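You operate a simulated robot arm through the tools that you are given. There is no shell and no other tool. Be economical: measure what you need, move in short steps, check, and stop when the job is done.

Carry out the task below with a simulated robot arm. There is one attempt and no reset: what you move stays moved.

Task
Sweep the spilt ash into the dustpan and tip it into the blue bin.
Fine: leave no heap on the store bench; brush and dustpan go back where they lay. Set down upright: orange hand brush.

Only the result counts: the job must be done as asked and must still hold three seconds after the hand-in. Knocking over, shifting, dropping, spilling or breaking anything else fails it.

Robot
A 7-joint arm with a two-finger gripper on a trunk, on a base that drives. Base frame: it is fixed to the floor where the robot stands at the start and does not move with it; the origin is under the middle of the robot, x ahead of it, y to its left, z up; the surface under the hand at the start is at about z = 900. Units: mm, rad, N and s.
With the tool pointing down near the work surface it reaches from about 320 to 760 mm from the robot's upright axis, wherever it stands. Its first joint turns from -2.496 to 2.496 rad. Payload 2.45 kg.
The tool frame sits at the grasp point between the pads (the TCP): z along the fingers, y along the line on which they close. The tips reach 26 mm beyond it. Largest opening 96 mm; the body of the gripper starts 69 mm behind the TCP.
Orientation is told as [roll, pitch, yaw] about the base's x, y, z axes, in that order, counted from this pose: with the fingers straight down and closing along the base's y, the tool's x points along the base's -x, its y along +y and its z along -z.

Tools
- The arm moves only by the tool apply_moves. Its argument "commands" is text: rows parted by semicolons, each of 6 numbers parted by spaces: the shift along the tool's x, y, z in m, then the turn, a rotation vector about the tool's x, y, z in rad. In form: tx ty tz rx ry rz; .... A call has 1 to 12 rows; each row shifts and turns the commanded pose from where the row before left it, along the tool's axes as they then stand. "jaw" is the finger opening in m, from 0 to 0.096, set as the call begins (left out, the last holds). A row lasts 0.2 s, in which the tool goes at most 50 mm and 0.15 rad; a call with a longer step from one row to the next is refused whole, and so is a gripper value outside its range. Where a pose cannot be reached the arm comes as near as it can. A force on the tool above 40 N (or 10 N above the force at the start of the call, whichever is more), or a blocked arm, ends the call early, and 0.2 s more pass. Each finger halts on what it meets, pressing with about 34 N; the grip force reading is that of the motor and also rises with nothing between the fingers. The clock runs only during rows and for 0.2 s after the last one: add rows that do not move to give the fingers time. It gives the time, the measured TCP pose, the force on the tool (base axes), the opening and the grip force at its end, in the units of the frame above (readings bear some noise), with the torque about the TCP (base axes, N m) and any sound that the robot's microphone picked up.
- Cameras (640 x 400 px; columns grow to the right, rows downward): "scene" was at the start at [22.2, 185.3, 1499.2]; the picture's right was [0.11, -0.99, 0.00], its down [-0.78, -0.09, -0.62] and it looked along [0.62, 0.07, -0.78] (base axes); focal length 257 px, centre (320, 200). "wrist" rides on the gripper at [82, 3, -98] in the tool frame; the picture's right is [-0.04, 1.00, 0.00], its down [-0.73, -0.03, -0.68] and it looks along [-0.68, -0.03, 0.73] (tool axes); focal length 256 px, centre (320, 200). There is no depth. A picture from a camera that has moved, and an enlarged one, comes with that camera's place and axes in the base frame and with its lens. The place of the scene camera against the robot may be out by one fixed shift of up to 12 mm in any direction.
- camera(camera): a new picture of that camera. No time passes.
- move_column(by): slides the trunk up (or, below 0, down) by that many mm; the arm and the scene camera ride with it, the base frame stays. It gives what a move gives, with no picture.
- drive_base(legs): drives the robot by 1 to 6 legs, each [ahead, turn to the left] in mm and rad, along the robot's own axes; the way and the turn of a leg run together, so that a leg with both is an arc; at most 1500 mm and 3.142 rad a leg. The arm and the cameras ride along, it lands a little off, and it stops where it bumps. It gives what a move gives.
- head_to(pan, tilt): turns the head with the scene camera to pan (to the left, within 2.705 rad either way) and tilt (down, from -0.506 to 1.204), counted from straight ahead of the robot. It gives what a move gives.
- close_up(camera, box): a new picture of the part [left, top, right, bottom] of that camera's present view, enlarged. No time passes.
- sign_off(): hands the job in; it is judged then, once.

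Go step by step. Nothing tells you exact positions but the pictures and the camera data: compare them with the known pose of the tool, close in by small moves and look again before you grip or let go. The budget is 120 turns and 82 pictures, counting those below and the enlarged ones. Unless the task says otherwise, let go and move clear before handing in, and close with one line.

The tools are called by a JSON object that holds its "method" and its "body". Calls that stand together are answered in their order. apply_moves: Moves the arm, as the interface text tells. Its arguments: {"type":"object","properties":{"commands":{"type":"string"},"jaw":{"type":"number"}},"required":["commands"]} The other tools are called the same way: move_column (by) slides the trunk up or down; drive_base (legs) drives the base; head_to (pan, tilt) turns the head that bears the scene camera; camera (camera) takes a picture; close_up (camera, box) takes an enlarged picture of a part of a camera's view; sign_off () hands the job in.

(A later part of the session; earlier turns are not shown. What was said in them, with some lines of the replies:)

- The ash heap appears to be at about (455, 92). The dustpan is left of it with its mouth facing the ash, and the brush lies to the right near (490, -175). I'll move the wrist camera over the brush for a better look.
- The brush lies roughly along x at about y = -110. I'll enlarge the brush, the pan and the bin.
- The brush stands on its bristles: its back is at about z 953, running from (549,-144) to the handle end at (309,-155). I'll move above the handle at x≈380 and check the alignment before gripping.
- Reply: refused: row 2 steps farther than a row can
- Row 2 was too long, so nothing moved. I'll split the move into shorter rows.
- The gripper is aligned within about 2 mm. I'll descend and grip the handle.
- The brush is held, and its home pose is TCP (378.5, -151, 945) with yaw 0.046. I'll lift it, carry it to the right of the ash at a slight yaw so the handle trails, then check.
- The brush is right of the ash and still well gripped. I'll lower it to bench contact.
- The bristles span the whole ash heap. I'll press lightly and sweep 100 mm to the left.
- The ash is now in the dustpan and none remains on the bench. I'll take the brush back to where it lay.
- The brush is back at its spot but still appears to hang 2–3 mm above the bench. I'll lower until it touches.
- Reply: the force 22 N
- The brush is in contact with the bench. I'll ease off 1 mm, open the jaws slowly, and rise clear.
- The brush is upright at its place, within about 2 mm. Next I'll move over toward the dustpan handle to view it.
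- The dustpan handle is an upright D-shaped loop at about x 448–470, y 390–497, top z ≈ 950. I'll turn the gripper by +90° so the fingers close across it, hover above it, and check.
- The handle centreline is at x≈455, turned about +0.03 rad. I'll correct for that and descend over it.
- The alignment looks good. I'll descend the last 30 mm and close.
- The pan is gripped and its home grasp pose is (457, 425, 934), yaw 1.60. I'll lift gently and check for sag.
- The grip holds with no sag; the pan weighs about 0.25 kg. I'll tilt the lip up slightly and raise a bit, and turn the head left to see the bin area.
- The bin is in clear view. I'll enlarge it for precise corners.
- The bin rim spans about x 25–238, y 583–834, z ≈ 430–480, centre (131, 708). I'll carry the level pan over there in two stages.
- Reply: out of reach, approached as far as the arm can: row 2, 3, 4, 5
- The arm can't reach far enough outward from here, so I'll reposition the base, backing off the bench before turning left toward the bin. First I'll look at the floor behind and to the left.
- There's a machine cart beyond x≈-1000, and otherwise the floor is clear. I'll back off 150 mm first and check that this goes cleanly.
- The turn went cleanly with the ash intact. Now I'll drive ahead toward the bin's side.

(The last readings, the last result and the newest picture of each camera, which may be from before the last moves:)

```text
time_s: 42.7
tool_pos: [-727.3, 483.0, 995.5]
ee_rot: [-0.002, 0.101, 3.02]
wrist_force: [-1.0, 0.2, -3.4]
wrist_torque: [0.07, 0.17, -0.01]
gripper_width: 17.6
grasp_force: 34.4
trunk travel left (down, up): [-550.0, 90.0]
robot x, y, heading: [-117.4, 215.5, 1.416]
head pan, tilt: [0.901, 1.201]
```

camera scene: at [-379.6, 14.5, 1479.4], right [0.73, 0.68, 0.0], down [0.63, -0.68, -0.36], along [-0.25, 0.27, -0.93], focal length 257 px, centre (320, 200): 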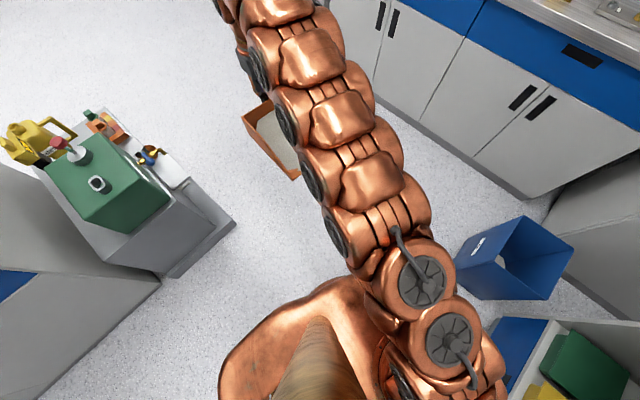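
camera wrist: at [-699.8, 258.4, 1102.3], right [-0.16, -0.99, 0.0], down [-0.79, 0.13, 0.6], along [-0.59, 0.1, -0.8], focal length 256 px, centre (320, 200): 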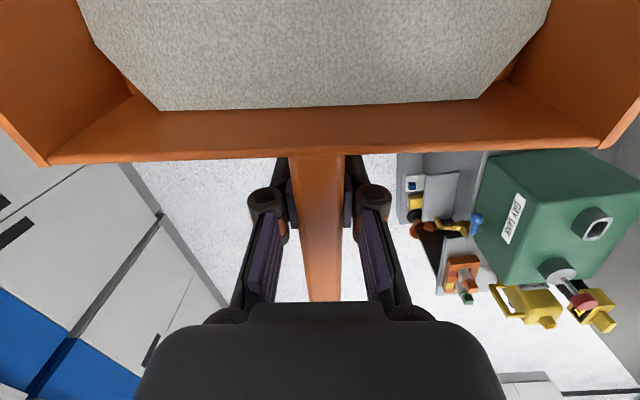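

The commands continue from the actual pose. Now I'll swing the arm clockwise around the robot axis toward the bin.

{"method": "apply_moves", "body": {"commands": "0.0179 -0.0438 0.0018 -0.007 0 0.0697;0.0179 -0.0438 0.0018 -0.007 0 0.0697;0.0179 -0.0438 0.0018 -0.007 0 0.0697;0.0179 -0.0438 0.0018 -0.007 0 0.0697;0.0179 -0.0438 0.0018 -0.007 0 0.0697;0.0179 -0.0438 0.0018 -0.007 0 0.0697;0.0179 -0.0438 0.0018 -0.007 0 0.0697;0.0179 -0.0438 0.0018 -0.007 0 0.0697;0.0179 -0.0438 0.0018 -0.007 0 0.0697;0.0179 -0.0438 0.0018 -0.007 0 0.0697"}}

```text
time_s: 44.9
tool_pos: [-385.2, 795.6, 996.7]
ee_rot: [0.001, 0.1, 2.319]
wrist_force: [0.1, -0.2, -1.3]
wrist_torque: [0.12, 0.06, 0.0]
gripper_width: 17.6
grasp_force: 34.5
trunk travel left (down, up): [-550.0, 90.0]
robot x, y, heading: [-119.8, 217.2, 1.418]
head pan, tilt: [0.901, 1.201]
```

{"method": "apply_moves", "body": {"commands": "0.0179 -0.0428 0.0018 -0.007 0 0.0697;0.0179 -0.0428 0.0018 -0.007 0 0.0697;0.0179 -0.0428 0.0018 -0.007 0 0.0697;0.0179 -0.0428 0.0018 -0.007 0 0.0697;0.0179 -0.0428 0.0018 -0.007 0 0.0697;0.0159 -0.0428 0.0018 -0.007 0 0.0697;0.0159 -0.0428 0.0018 -0.007 0 0.0697;0.0159 -0.0428 0.0018 -0.007 0 0.0697;0.0159 -0.0428 0.0018 -0.007 0 0.0697;0.0159 -0.0428 0.0018 -0.007 0 0.0697"}}

{"method": "head_to", "body": {"pan": -0.4, "tilt": 0.9}}

{"method": "camera", "body": {"camera": "scene"}}

```text
time_s: 47.1
tool_pos: [69.3, 823.5, 993.1]
ee_rot: [0.002, 0.1, 1.618]
wrist_force: [-0.7, 1.1, -2.9]
wrist_torque: [0.17, -0.07, -0.02]
gripper_width: 17.9
grasp_force: 34.1
trunk travel left (down, up): [-550.0, 90.0]
robot x, y, heading: [-115.5, 217.0, 1.419]
head pan, tilt: [0.901, 1.201]
```

```text
time_s: 48.5
tool_pos: [69.3, 823.4, 991.6]
ee_rot: [-0.001, 0.099, 1.619]
wrist_force: [0.2, 0.6, -0.6]
wrist_torque: [0.13, 0.0, -0.04]
gripper_width: 17.8
grasp_force: 34.2
trunk travel left (down, up): [-550.0, 90.0]
robot x, y, heading: [-117.0, 217.2, 1.424]
head pan, tilt: [-0.4, 0.901]
```

```text
41 pictures are left
camera scene: at [-268.0, 254.7, 1499.3], right [0.85, -0.52, 0.0], down [-0.41, -0.67, -0.62], along [0.33, 0.53, -0.78], focal length 257 px, centre (320, 200)
```

scene: 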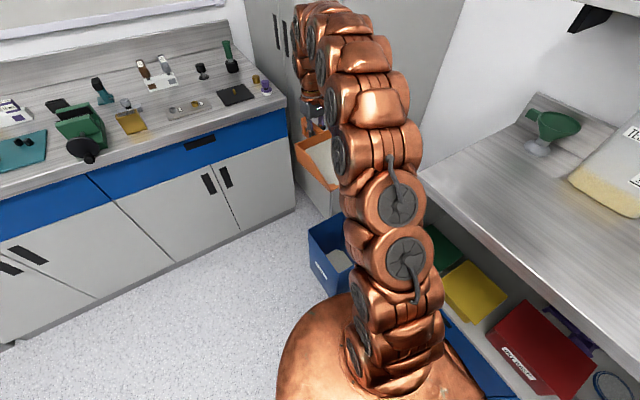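

The pan is now left of the bin centreline in x and well above it. I'll shift to x=131, square the yaw, and lower the trunk.

{"method": "apply_moves", "body": {"commands": "0 -0.031 0 -0.005 0 0.048;0 -0.031 0 0 0 0;0 0 0 0 0 0"}}

{"method": "move_column", "body": {"by": -230}}

{"method": "camera", "body": {"camera": "scene"}}

{"method": "camera", "body": {"camera": "wrist"}}

```text
time_s: 49.4
tool_pos: [130.5, 823.1, 992.6]
ee_rot: [-0.001, 0.103, 1.571]
wrist_force: [-0.5, 0.1, -1.8]
wrist_torque: [0.19, 0.0, -0.02]
gripper_width: 17.8
grasp_force: 33.5
trunk travel left (down, up): [-550.0, 90.0]
robot x, y, heading: [-117.0, 216.9, 1.418]
head pan, tilt: [-0.4, 0.901]
```

```text
time_s: 51.8
tool_pos: [129.2, 822.9, 762.9]
ee_rot: [0.001, 0.101, 1.57]
wrist_force: [-0.4, -0.6, -2.0]
wrist_torque: [0.16, 0.01, -0.03]
gripper_width: 18.0
grasp_force: 34.4
trunk travel left (down, up): [-320.0, 320.0]
robot x, y, heading: [-118.5, 217.5, 1.419]
head pan, tilt: [-0.4, 0.901]
```

```text
40 pictures are left
camera scene: at [-267.9, 254.7, 1269.3], right [0.85, -0.52, 0.0], down [-0.41, -0.67, -0.62], along [0.33, 0.53, -0.78], focal length 257 px, centre (320, 200)
```

scene: 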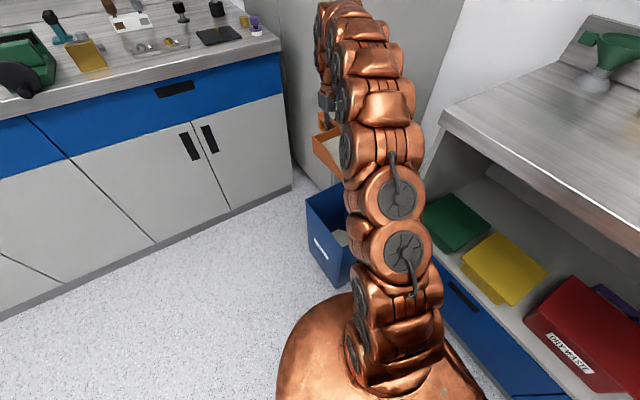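

```text
39 pictures are left
camera wrist: at [126.4, 751.2, 869.7], right [-1.0, 0.04, 0.0], down [0.03, 0.8, 0.6], along [0.03, 0.6, -0.8], focal length 256 px, centre (320, 200)
```

wrist: 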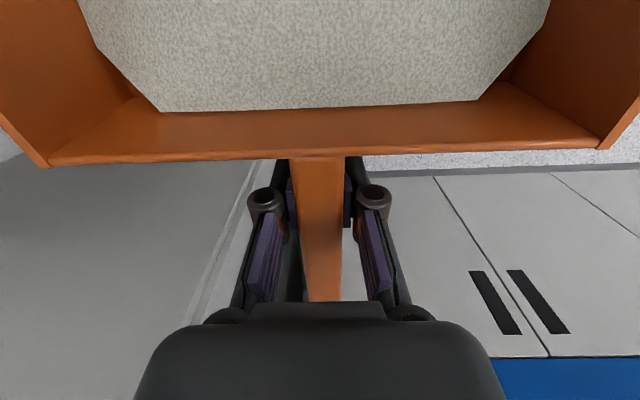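

The pan is level over the bin side. I'll lower the trunk 60 mm more, and begin tilting the lip down by about 0.45 rad in place.

{"method": "move_column", "body": {"by": -60}}

{"method": "apply_moves", "body": {"commands": "0 0 0 0 -0.11 0;0 0 0 0 -0.11 0;0 0 0 0 -0.11 0;0 0 0 0 -0.12 0;0 0 0 0 0 0"}}

{"method": "camera", "body": {"camera": "scene"}}

{"method": "camera", "body": {"camera": "wrist"}}

```text
time_s: 52.8
tool_pos: [130.0, 822.5, 702.2]
ee_rot: [-0.001, 0.1, 1.572]
wrist_force: [-0.3, -0.5, -1.8]
wrist_torque: [0.18, 0.0, 0.02]
gripper_width: 17.9
grasp_force: 34.2
trunk travel left (down, up): [-260.0, 380.0]
robot x, y, heading: [-116.6, 215.4, 1.416]
head pan, tilt: [-0.4, 0.901]
```

```text
time_s: 54.0
tool_pos: [129.4, 822.4, 703.9]
ee_rot: [-0.001, -0.351, 1.573]
wrist_force: [0.1, 0.1, -1.8]
wrist_torque: [0.15, -0.04, 0.0]
gripper_width: 17.8
grasp_force: 34.1
trunk travel left (down, up): [-260.0, 380.0]
robot x, y, heading: [-120.9, 215.4, 1.423]
head pan, tilt: [-0.4, 0.901]
```

```text
38 pictures are left
camera scene: at [-267.9, 254.6, 1209.3], right [0.85, -0.52, 0.0], down [-0.41, -0.67, -0.62], along [0.33, 0.53, -0.78], focal length 257 px, centre (320, 200)
```

scene: 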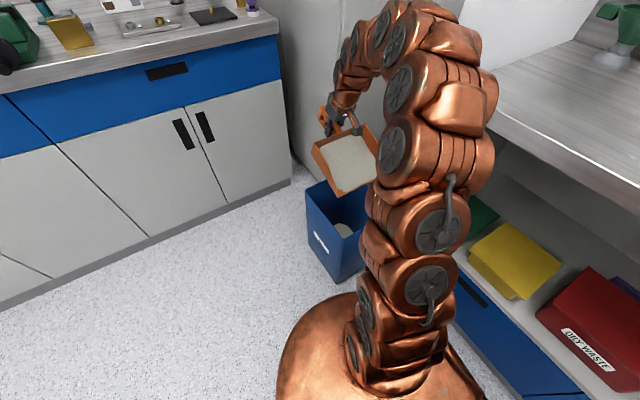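

```text
37 pictures are left
camera wrist: at [126.5, 712.2, 767.8], right [-1.0, 0.04, 0.01], down [0.03, 0.46, 0.89], along [0.03, 0.89, -0.46], focal length 256 px, centre (320, 200)
```

wrist: 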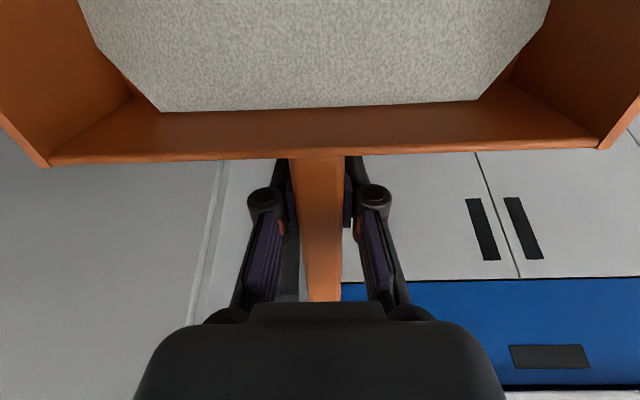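

The tilt is working and the ash is still in the pan. I'll check the lip's place against the bin.

{"method": "close_up", "body": {"camera": "scene", "box": [280, 90, 420, 290]}}

```text
2.00 times, centred on (350, 190) of scene
camera zoom: at [-267.9, 254.6, 1209.3], right [0.85, -0.52, 0.0], down [-0.41, -0.67, -0.62], along [0.33, 0.53, -0.78], focal length 514 px, centre (260, 220)
```

zoom: 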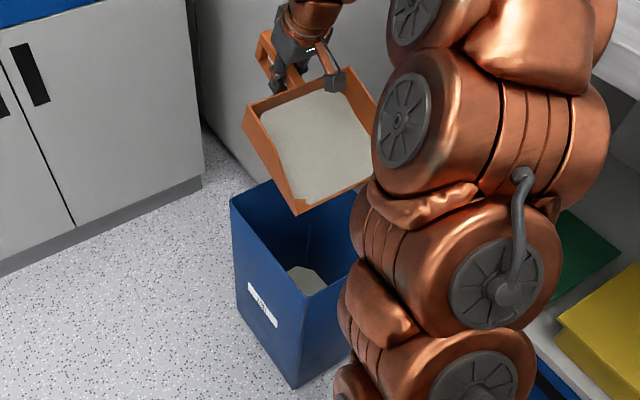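

The lip sits above the bin opening and the rim is at about z 465. I'll continue tilting with coordinated motion that keeps the lip over the bin.

{"method": "apply_moves", "body": {"commands": "-0.0005 0 0.0134 0 -0.087 0;-0.0005 0 0.0134 0 -0.087 0;0.0048 0 -0.0193 0 -0.13 0;0.0048 0 -0.0193 0 -0.13 0;0.0008 0 -0.0233 0 -0.13 0;0.0008 0 -0.0233 0 -0.13 0;0 0 0 0 0 0"}}

{"method": "close_up", "body": {"camera": "scene", "box": [240, 90, 460, 300]}}

{"method": "camera", "body": {"camera": "wrist"}}

```text
time_s: 55.6
tool_pos: [128.8, 768.6, 734.4]
ee_rot: [-0.003, -1.046, 1.573]
wrist_force: [0.1, 0.3, -1.4]
wrist_torque: [0.03, -0.03, 0.01]
gripper_width: 17.7
grasp_force: 35.1
trunk travel left (down, up): [-260.0, 380.0]
robot x, y, heading: [-116.4, 215.8, 1.419]
head pan, tilt: [-0.4, 0.901]
```

```text
1.90 times, centred on (350, 195) of scene
camera zoom: at [-267.8, 254.6, 1209.3], right [0.85, -0.52, 0.0], down [-0.41, -0.67, -0.62], along [0.33, 0.53, -0.78], focal length 490 px, centre (263, 210)
```

zoom: 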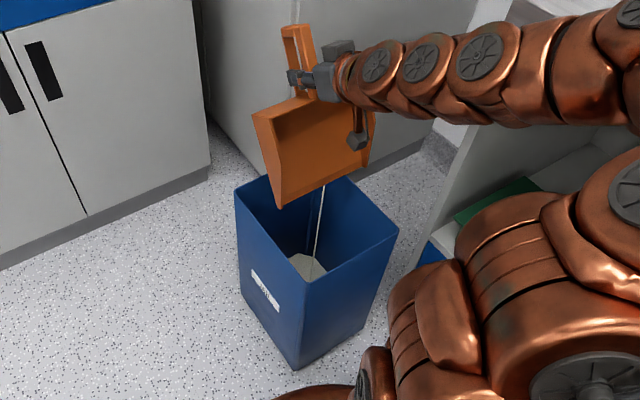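

```text
34 pictures are left
camera wrist: at [126.0, 643.2, 713.8], right [-1.0, 0.02, 0.03], down [0.03, -0.22, 0.98], along [0.03, 0.98, 0.22], focal length 256 px, centre (320, 200)
```

wrist: 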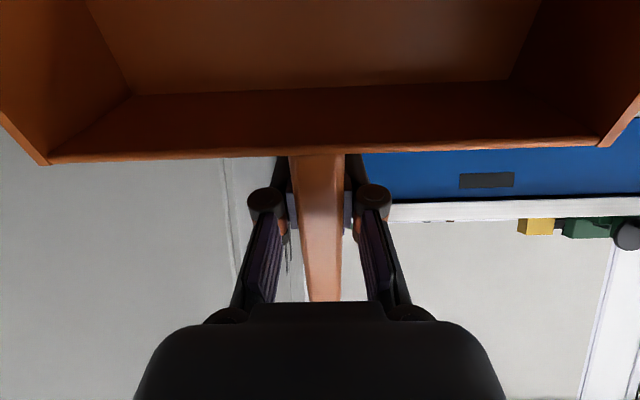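

The ash is streaming into the bin and the pan looks nearly empty. I'll tilt a little more and hold for a moment.

{"method": "apply_moves", "body": {"commands": "0.0035 0 -0.0255 0 -0.13 0;0.0035 0 -0.0255 0 -0.13 0;0 0 0 0 0 0;0 0 0 0 0 0;0 0 0 0 0 0;0 0 0 0 0 0;0 0 0 0 0 0;0 0 0 0 0 0;0 0 0 0 0 0"}}

{"method": "close_up", "body": {"camera": "scene", "box": [240, 90, 460, 300]}}

```text
time_s: 57.6
tool_pos: [142.4, 743.4, 764.3]
ee_rot: [-0.12, -1.209, 1.635]
wrist_force: [1.2, -0.3, -1.7]
wrist_torque: [0.04, 0.0, -0.02]
gripper_width: 17.7
grasp_force: 34.0
out of reach, approached as far as the arm can: row 2
trunk travel left (down, up): [-260.0, 380.0]
robot x, y, heading: [-116.4, 215.2, 1.422]
head pan, tilt: [-0.4, 0.901]
```

```text
1.90 times, centred on (350, 195) of scene
camera zoom: at [-267.8, 254.6, 1209.3], right [0.85, -0.52, 0.0], down [-0.41, -0.67, -0.62], along [0.33, 0.53, -0.78], focal length 490 px, centre (263, 210)
```

zoom: 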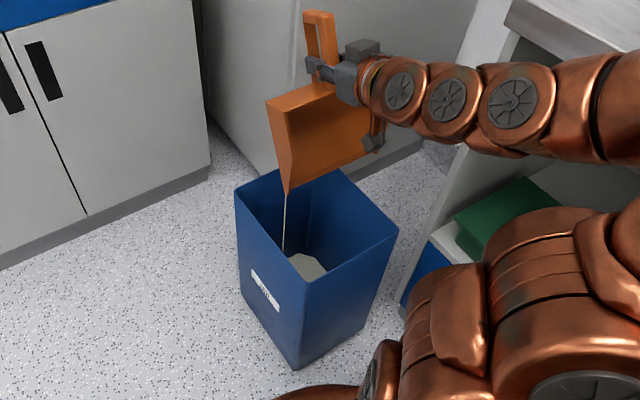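

A thin stream is still running into the bin, so I'll wait longer.

{"method": "apply_moves", "body": {"commands": "0 0 0 0 0 0;0 0 0 0 0 0;0 0 0 0 0 0;0 0 0 0 0 0;0 0 0 0 0 0;0 0 0 0 0 0;0 0 0 0 0 0;0 0 0 0 0 0;0 0 0 0 0 0;0 0 0 0 0 0;0 0 0 0 0 0;0 0 0 0 0 0"}}

{"method": "close_up", "body": {"camera": "scene", "box": [240, 90, 460, 300]}}

{"method": "camera", "body": {"camera": "wrist"}}

```text
time_s: 60.2
tool_pos: [143.1, 742.2, 764.5]
ee_rot: [-0.12, -1.208, 1.635]
wrist_force: [0.6, -0.4, -1.7]
wrist_torque: [0.04, -0.04, 0.02]
gripper_width: 17.8
grasp_force: 34.2
trunk travel left (down, up): [-260.0, 380.0]
robot x, y, heading: [-116.9, 219.0, 1.419]
head pan, tilt: [-0.4, 0.901]
```

```text
1.90 times, centred on (350, 195) of scene
camera zoom: at [-267.8, 254.6, 1209.3], right [0.85, -0.52, 0.0], down [-0.41, -0.67, -0.62], along [0.33, 0.53, -0.78], focal length 490 px, centre (263, 210)
```

zoom: 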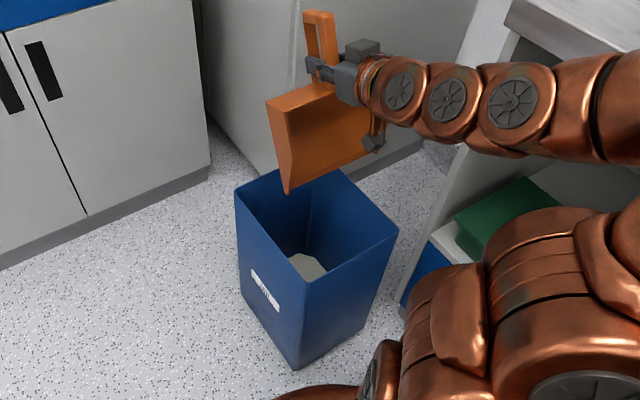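

```text
31 pictures are left
camera wrist: at [136.3, 622.7, 723.5], right [-1.0, 0.06, 0.0], down [-0.03, -0.38, 0.93], along [0.05, 0.92, 0.38], focal length 256 px, centre (320, 200)
```

wrist: 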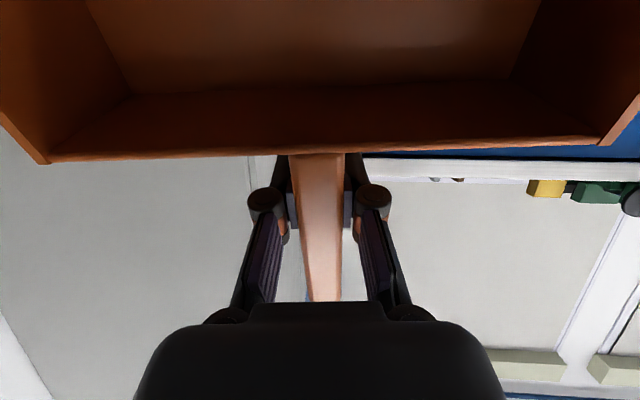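

The stream has stopped and the pan is empty. I'll reverse the tilt in place before raising the trunk.

{"method": "apply_moves", "body": {"commands": "0.005 0 0.0235 0 0.14 0;0.005 0 0.0235 0 0.14 0;0.005 0 0.0235 0 0.14 0;-0.0035 0 0.003 0 0.13 0;-0.0035 0 0.003 0 0.13 0;-0.0035 0 0.003 0 0.13 0;-0.0035 0 0.003 0 0.13 0;0 0 0 0 0.13 0;0 0 0 0 0.13 0;0 0 0 0 0 0"}}

{"method": "camera", "body": {"camera": "scene"}}

```text
time_s: 62.4
tool_pos: [148.5, 813.3, 716.9]
ee_rot: [-0.043, -0.008, 1.525]
wrist_force: [0.0, 0.4, -1.7]
wrist_torque: [0.15, 0.02, 0.02]
gripper_width: 17.7
grasp_force: 34.1
trunk travel left (down, up): [-260.0, 380.0]
robot x, y, heading: [-114.4, 214.0, 1.421]
head pan, tilt: [-0.4, 0.901]
```

```text
30 pictures are left
camera scene: at [-267.9, 254.6, 1209.3], right [0.85, -0.52, 0.0], down [-0.41, -0.67, -0.62], along [0.33, 0.53, -0.78], focal length 257 px, centre (320, 200)
```

scene: 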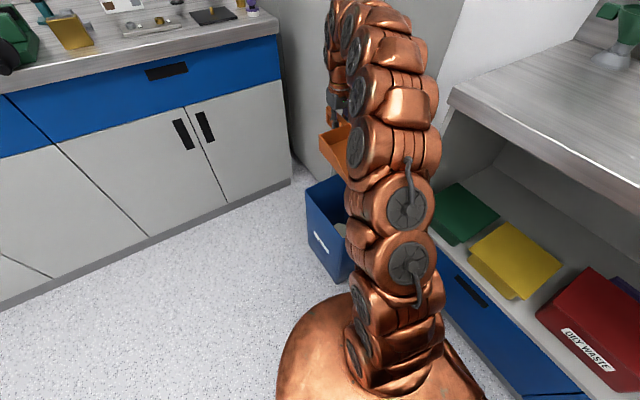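

The pan is level again. The home spot is reachable from this base position, so I won't drive back. I'll raise the trunk and square the orientation first.

{"method": "move_column", "body": {"by": 320}}

{"method": "apply_moves", "body": {"commands": "0 0 0 -0.043 0.008 -0.076;0 0 0 0 0 0"}}

```text
time_s: 65.5
tool_pos: [150.1, 813.7, 1037.0]
ee_rot: [-0.043, -0.01, 1.525]
wrist_force: [0.5, -0.3, -1.1]
wrist_torque: [0.1, -0.01, 0.01]
gripper_width: 17.6
grasp_force: 34.8
trunk travel left (down, up): [-580.0, 60.0]
robot x, y, heading: [-116.0, 212.3, 1.422]
head pan, tilt: [-0.4, 0.901]
```

```text
time_s: 66.1
tool_pos: [149.2, 812.7, 1036.0]
ee_rot: [0.0, -0.001, 1.601]
wrist_force: [-0.5, -0.6, -2.6]
wrist_torque: [0.16, 0.05, -0.04]
gripper_width: 17.7
grasp_force: 33.4
trunk travel left (down, up): [-580.0, 60.0]
robot x, y, heading: [-117.1, 218.8, 1.42]
head pan, tilt: [-0.4, 0.901]
```

Next I'll move over the bench toward the home spot, at height.

{"method": "apply_moves", "body": {"commands": "0.0361 -0.0269 0 0 0 0;0.0361 -0.0269 0 0 0 0;0.0361 -0.0269 0 0 0 0;0.0361 -0.0269 0 0 0 0;0.0361 -0.0269 0 0 0 0;0.0361 -0.0269 0 0 0 0;0.0361 -0.0269 0 0 0 0;0.0361 -0.0269 0 0 0 0;0.0361 -0.0269 0 0 0 0;0.0361 -0.0269 0 0 0 0;0.0361 -0.0269 0 0 0 0;0 0 0 0 0 0"}}

{"method": "head_to", "body": {"pan": -1.0, "tilt": 0.9}}

{"method": "camera", "body": {"camera": "scene"}}

```text
time_s: 68.7
tool_pos: [457.4, 425.4, 1036.6]
ee_rot: [0.002, 0.0, 1.6]
wrist_force: [-0.3, 0.1, -2.4]
wrist_torque: [0.12, 0.02, 0.01]
gripper_width: 18.0
grasp_force: 33.7
trunk travel left (down, up): [-580.0, 60.0]
robot x, y, heading: [-115.6, 217.1, 1.418]
head pan, tilt: [-0.4, 0.901]
```

```text
time_s: 69.7
tool_pos: [456.4, 426.7, 1035.7]
ee_rot: [-0.001, -0.001, 1.598]
wrist_force: [-0.2, 0.5, -1.5]
wrist_torque: [0.14, 0.01, -0.06]
gripper_width: 17.7
grasp_force: 34.5
trunk travel left (down, up): [-580.0, 60.0]
robot x, y, heading: [-120.0, 212.6, 1.417]
head pan, tilt: [-1.0, 0.901]
```

```text
29 pictures are left
camera scene: at [-238.3, 220.9, 1529.3], right [0.41, -0.91, 0.0], down [-0.72, -0.32, -0.62], along [0.57, 0.25, -0.78], focal length 257 px, centre (320, 200)
```

scene: 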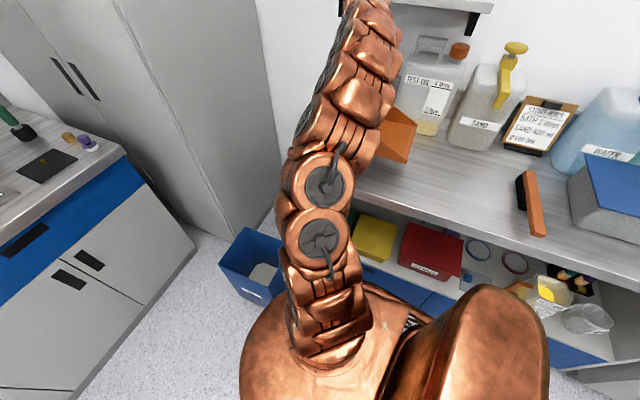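

The pan is over its home spot. I'll lower it to just above the bench.

{"method": "apply_moves", "body": {"commands": "0.0005 0 0.03 0 0 0;0 0 0.03 0 0 0;0 0 0.025 0 0 0;0 0 0.012 0 0 0;0 0 0 0 0 0"}}

{"method": "camera", "body": {"camera": "wrist"}}

```text
time_s: 70.9
tool_pos: [458.4, 424.3, 939.9]
ee_rot: [0.0, -0.001, 1.6]
wrist_force: [-0.3, -0.5, -1.3]
wrist_torque: [0.09, -0.01, -0.01]
gripper_width: 17.7
grasp_force: 34.0
trunk travel left (down, up): [-580.0, 60.0]
robot x, y, heading: [-116.2, 215.6, 1.421]
head pan, tilt: [-1.0, 0.901]
```

```text
28 pictures are left
camera wrist: at [457.2, 342.7, 1038.4], right [-1.0, 0.01, 0.0], down [0.01, 0.73, 0.68], along [0.01, 0.68, -0.73], focal length 256 px, centre (320, 200)
```

wrist: 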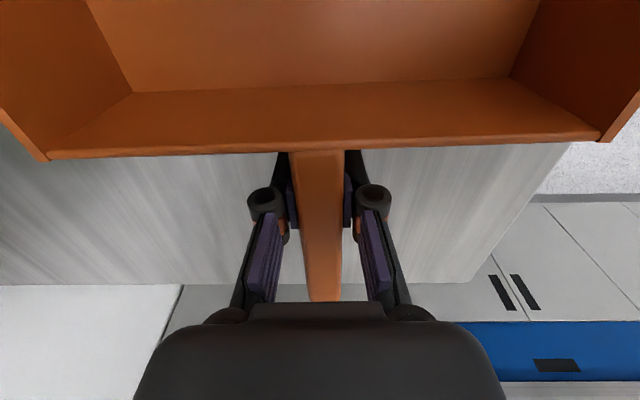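

The empty pan is aligned. I'll lower to contact in small steps.

{"method": "apply_moves", "body": {"commands": "0 0 0.003 0 0 0;0 0 0.0015 0 0 0;0 0 0 0 0 0"}}

{"method": "apply_moves", "body": {"commands": "0 0 0.001 0 0 0;0 0 0 0 0 0"}}

```text
time_s: 71.7
tool_pos: [456.9, 424.3, 935.2]
ee_rot: [0.0, 0.0, 1.6]
wrist_force: [1.0, -0.3, 3.7]
wrist_torque: [-1.04, -0.04, 0.14]
gripper_width: 17.7
grasp_force: 34.0
trunk travel left (down, up): [-580.0, 60.0]
robot x, y, heading: [-110.1, 214.4, 1.418]
head pan, tilt: [-1.0, 0.901]
```

```text
time_s: 72.3
tool_pos: [456.3, 424.2, 933.9]
ee_rot: [-0.001, 0.0, 1.601]
wrist_force: [1.7, -1.6, 6.5]
wrist_torque: [-0.37, -0.03, 0.15]
gripper_width: 17.4
grasp_force: 34.3
trunk travel left (down, up): [-580.0, 60.0]
robot x, y, heading: [-114.7, 216.8, 1.418]
head pan, tilt: [-1.0, 0.901]
```

Contact is at the same height as at pick-up. I'll release, opening to the same 80 mm, and rise straight up.

{"method": "apply_moves", "body": {"commands": "0 0 0 0 0 0;0 0 0 0 0 0;0 0 0 0 0 0;0 0 0 0 0 0;0 0 0 0 0 0;0 0 -0.02 0 0 0;0 0 -0.04 0 0 0;0 0 -0.04 0 0 0;0 0 -0.04 0 0 0;0 0 -0.04 0 0 0", "jaw": 0.08}}

{"method": "apply_moves", "body": {"commands": "-0.04 0.025 0 0 0 0;-0.04 0.025 0 0 0 0;-0.04 0.025 0 0 0 0;-0.04 0.025 0 0 0 0;-0.04 0.025 0 0 0 0;-0.04 0.025 0 0 0 0;-0.03 0.035 0 0 0 0;-0.03 0.035 0 0 0 0"}}

{"method": "camera", "body": {"camera": "scene"}}

```text
time_s: 74.5
tool_pos: [459.5, 423.4, 1112.9]
ee_rot: [0.0, 0.0, 1.601]
wrist_force: [-0.9, -0.7, -0.5]
wrist_torque: [0.03, 0.0, 0.0]
gripper_width: 80.1
grasp_force: 0.2
trunk travel left (down, up): [-580.0, 60.0]
robot x, y, heading: [-117.7, 217.8, 1.419]
head pan, tilt: [-1.0, 0.901]
```

```text
time_s: 76.3
tool_pos: [230.3, 716.0, 1115.1]
ee_rot: [-0.002, 0.0, 1.6]
wrist_force: [0.5, -0.3, 0.6]
wrist_torque: [0.0, 0.0, 0.0]
gripper_width: 80.1
grasp_force: 0.1
trunk travel left (down, up): [-580.0, 60.0]
robot x, y, heading: [-118.1, 217.6, 1.417]
head pan, tilt: [-1.0, 0.901]
```

```text
27 pictures are left
camera scene: at [-238.1, 220.7, 1529.3], right [0.41, -0.91, 0.0], down [-0.72, -0.32, -0.62], along [0.57, 0.25, -0.78], focal length 257 px, centre (320, 200)
```

scene: 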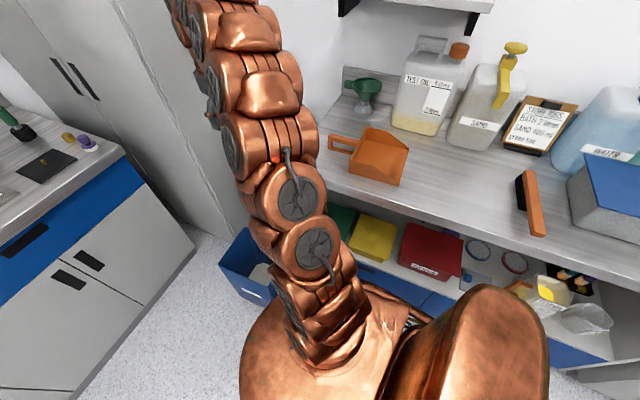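

{"method": "close_up", "body": {"camera": "scene", "box": [310, 110, 560, 260]}}

{"method": "close_up", "body": {"camera": "scene", "box": [310, 110, 430, 200]}}

```text
2.56 times, centred on (435, 185) of scene
camera zoom: at [-238.1, 220.7, 1529.3], right [0.41, -0.91, 0.0], down [-0.72, -0.32, -0.62], along [0.57, 0.25, -0.78], focal length 658 px, centre (26, 238)
```

zoom: 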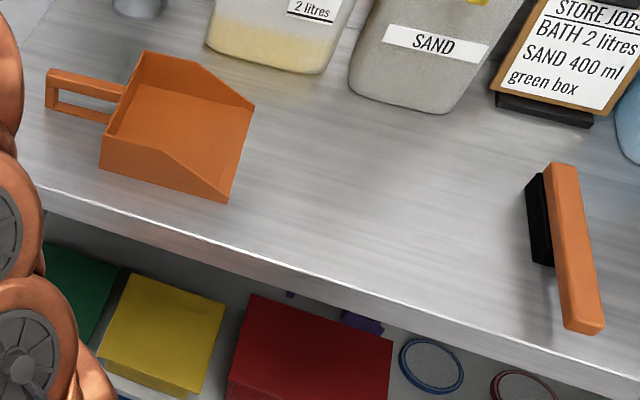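

```text
4.44 times, centred on (370, 155) of scene
camera zoom: at [-238.1, 220.7, 1529.3], right [0.41, -0.91, 0.0], down [-0.72, -0.32, -0.62], along [0.57, 0.25, -0.78], focal length 1142 px, centre (98, 400)
```

zoom: 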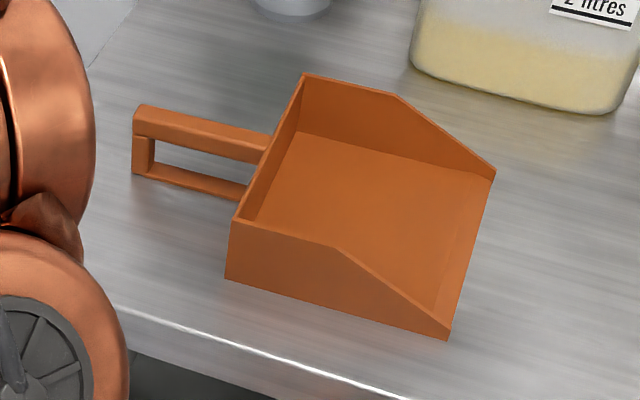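

The bench is clear, the empty dustpan and the upright brush are back where they lay, the ash is in the bin, and the arm is clear of everything. I'm handing in now.

{"method": "sign_off", "body": {}}

```text
The job is handed in.
```

The ash was swept into the dustpan and tipped into the blue bin. The brush (upright) and the dustpan are back where they lay, and the job is handed in.
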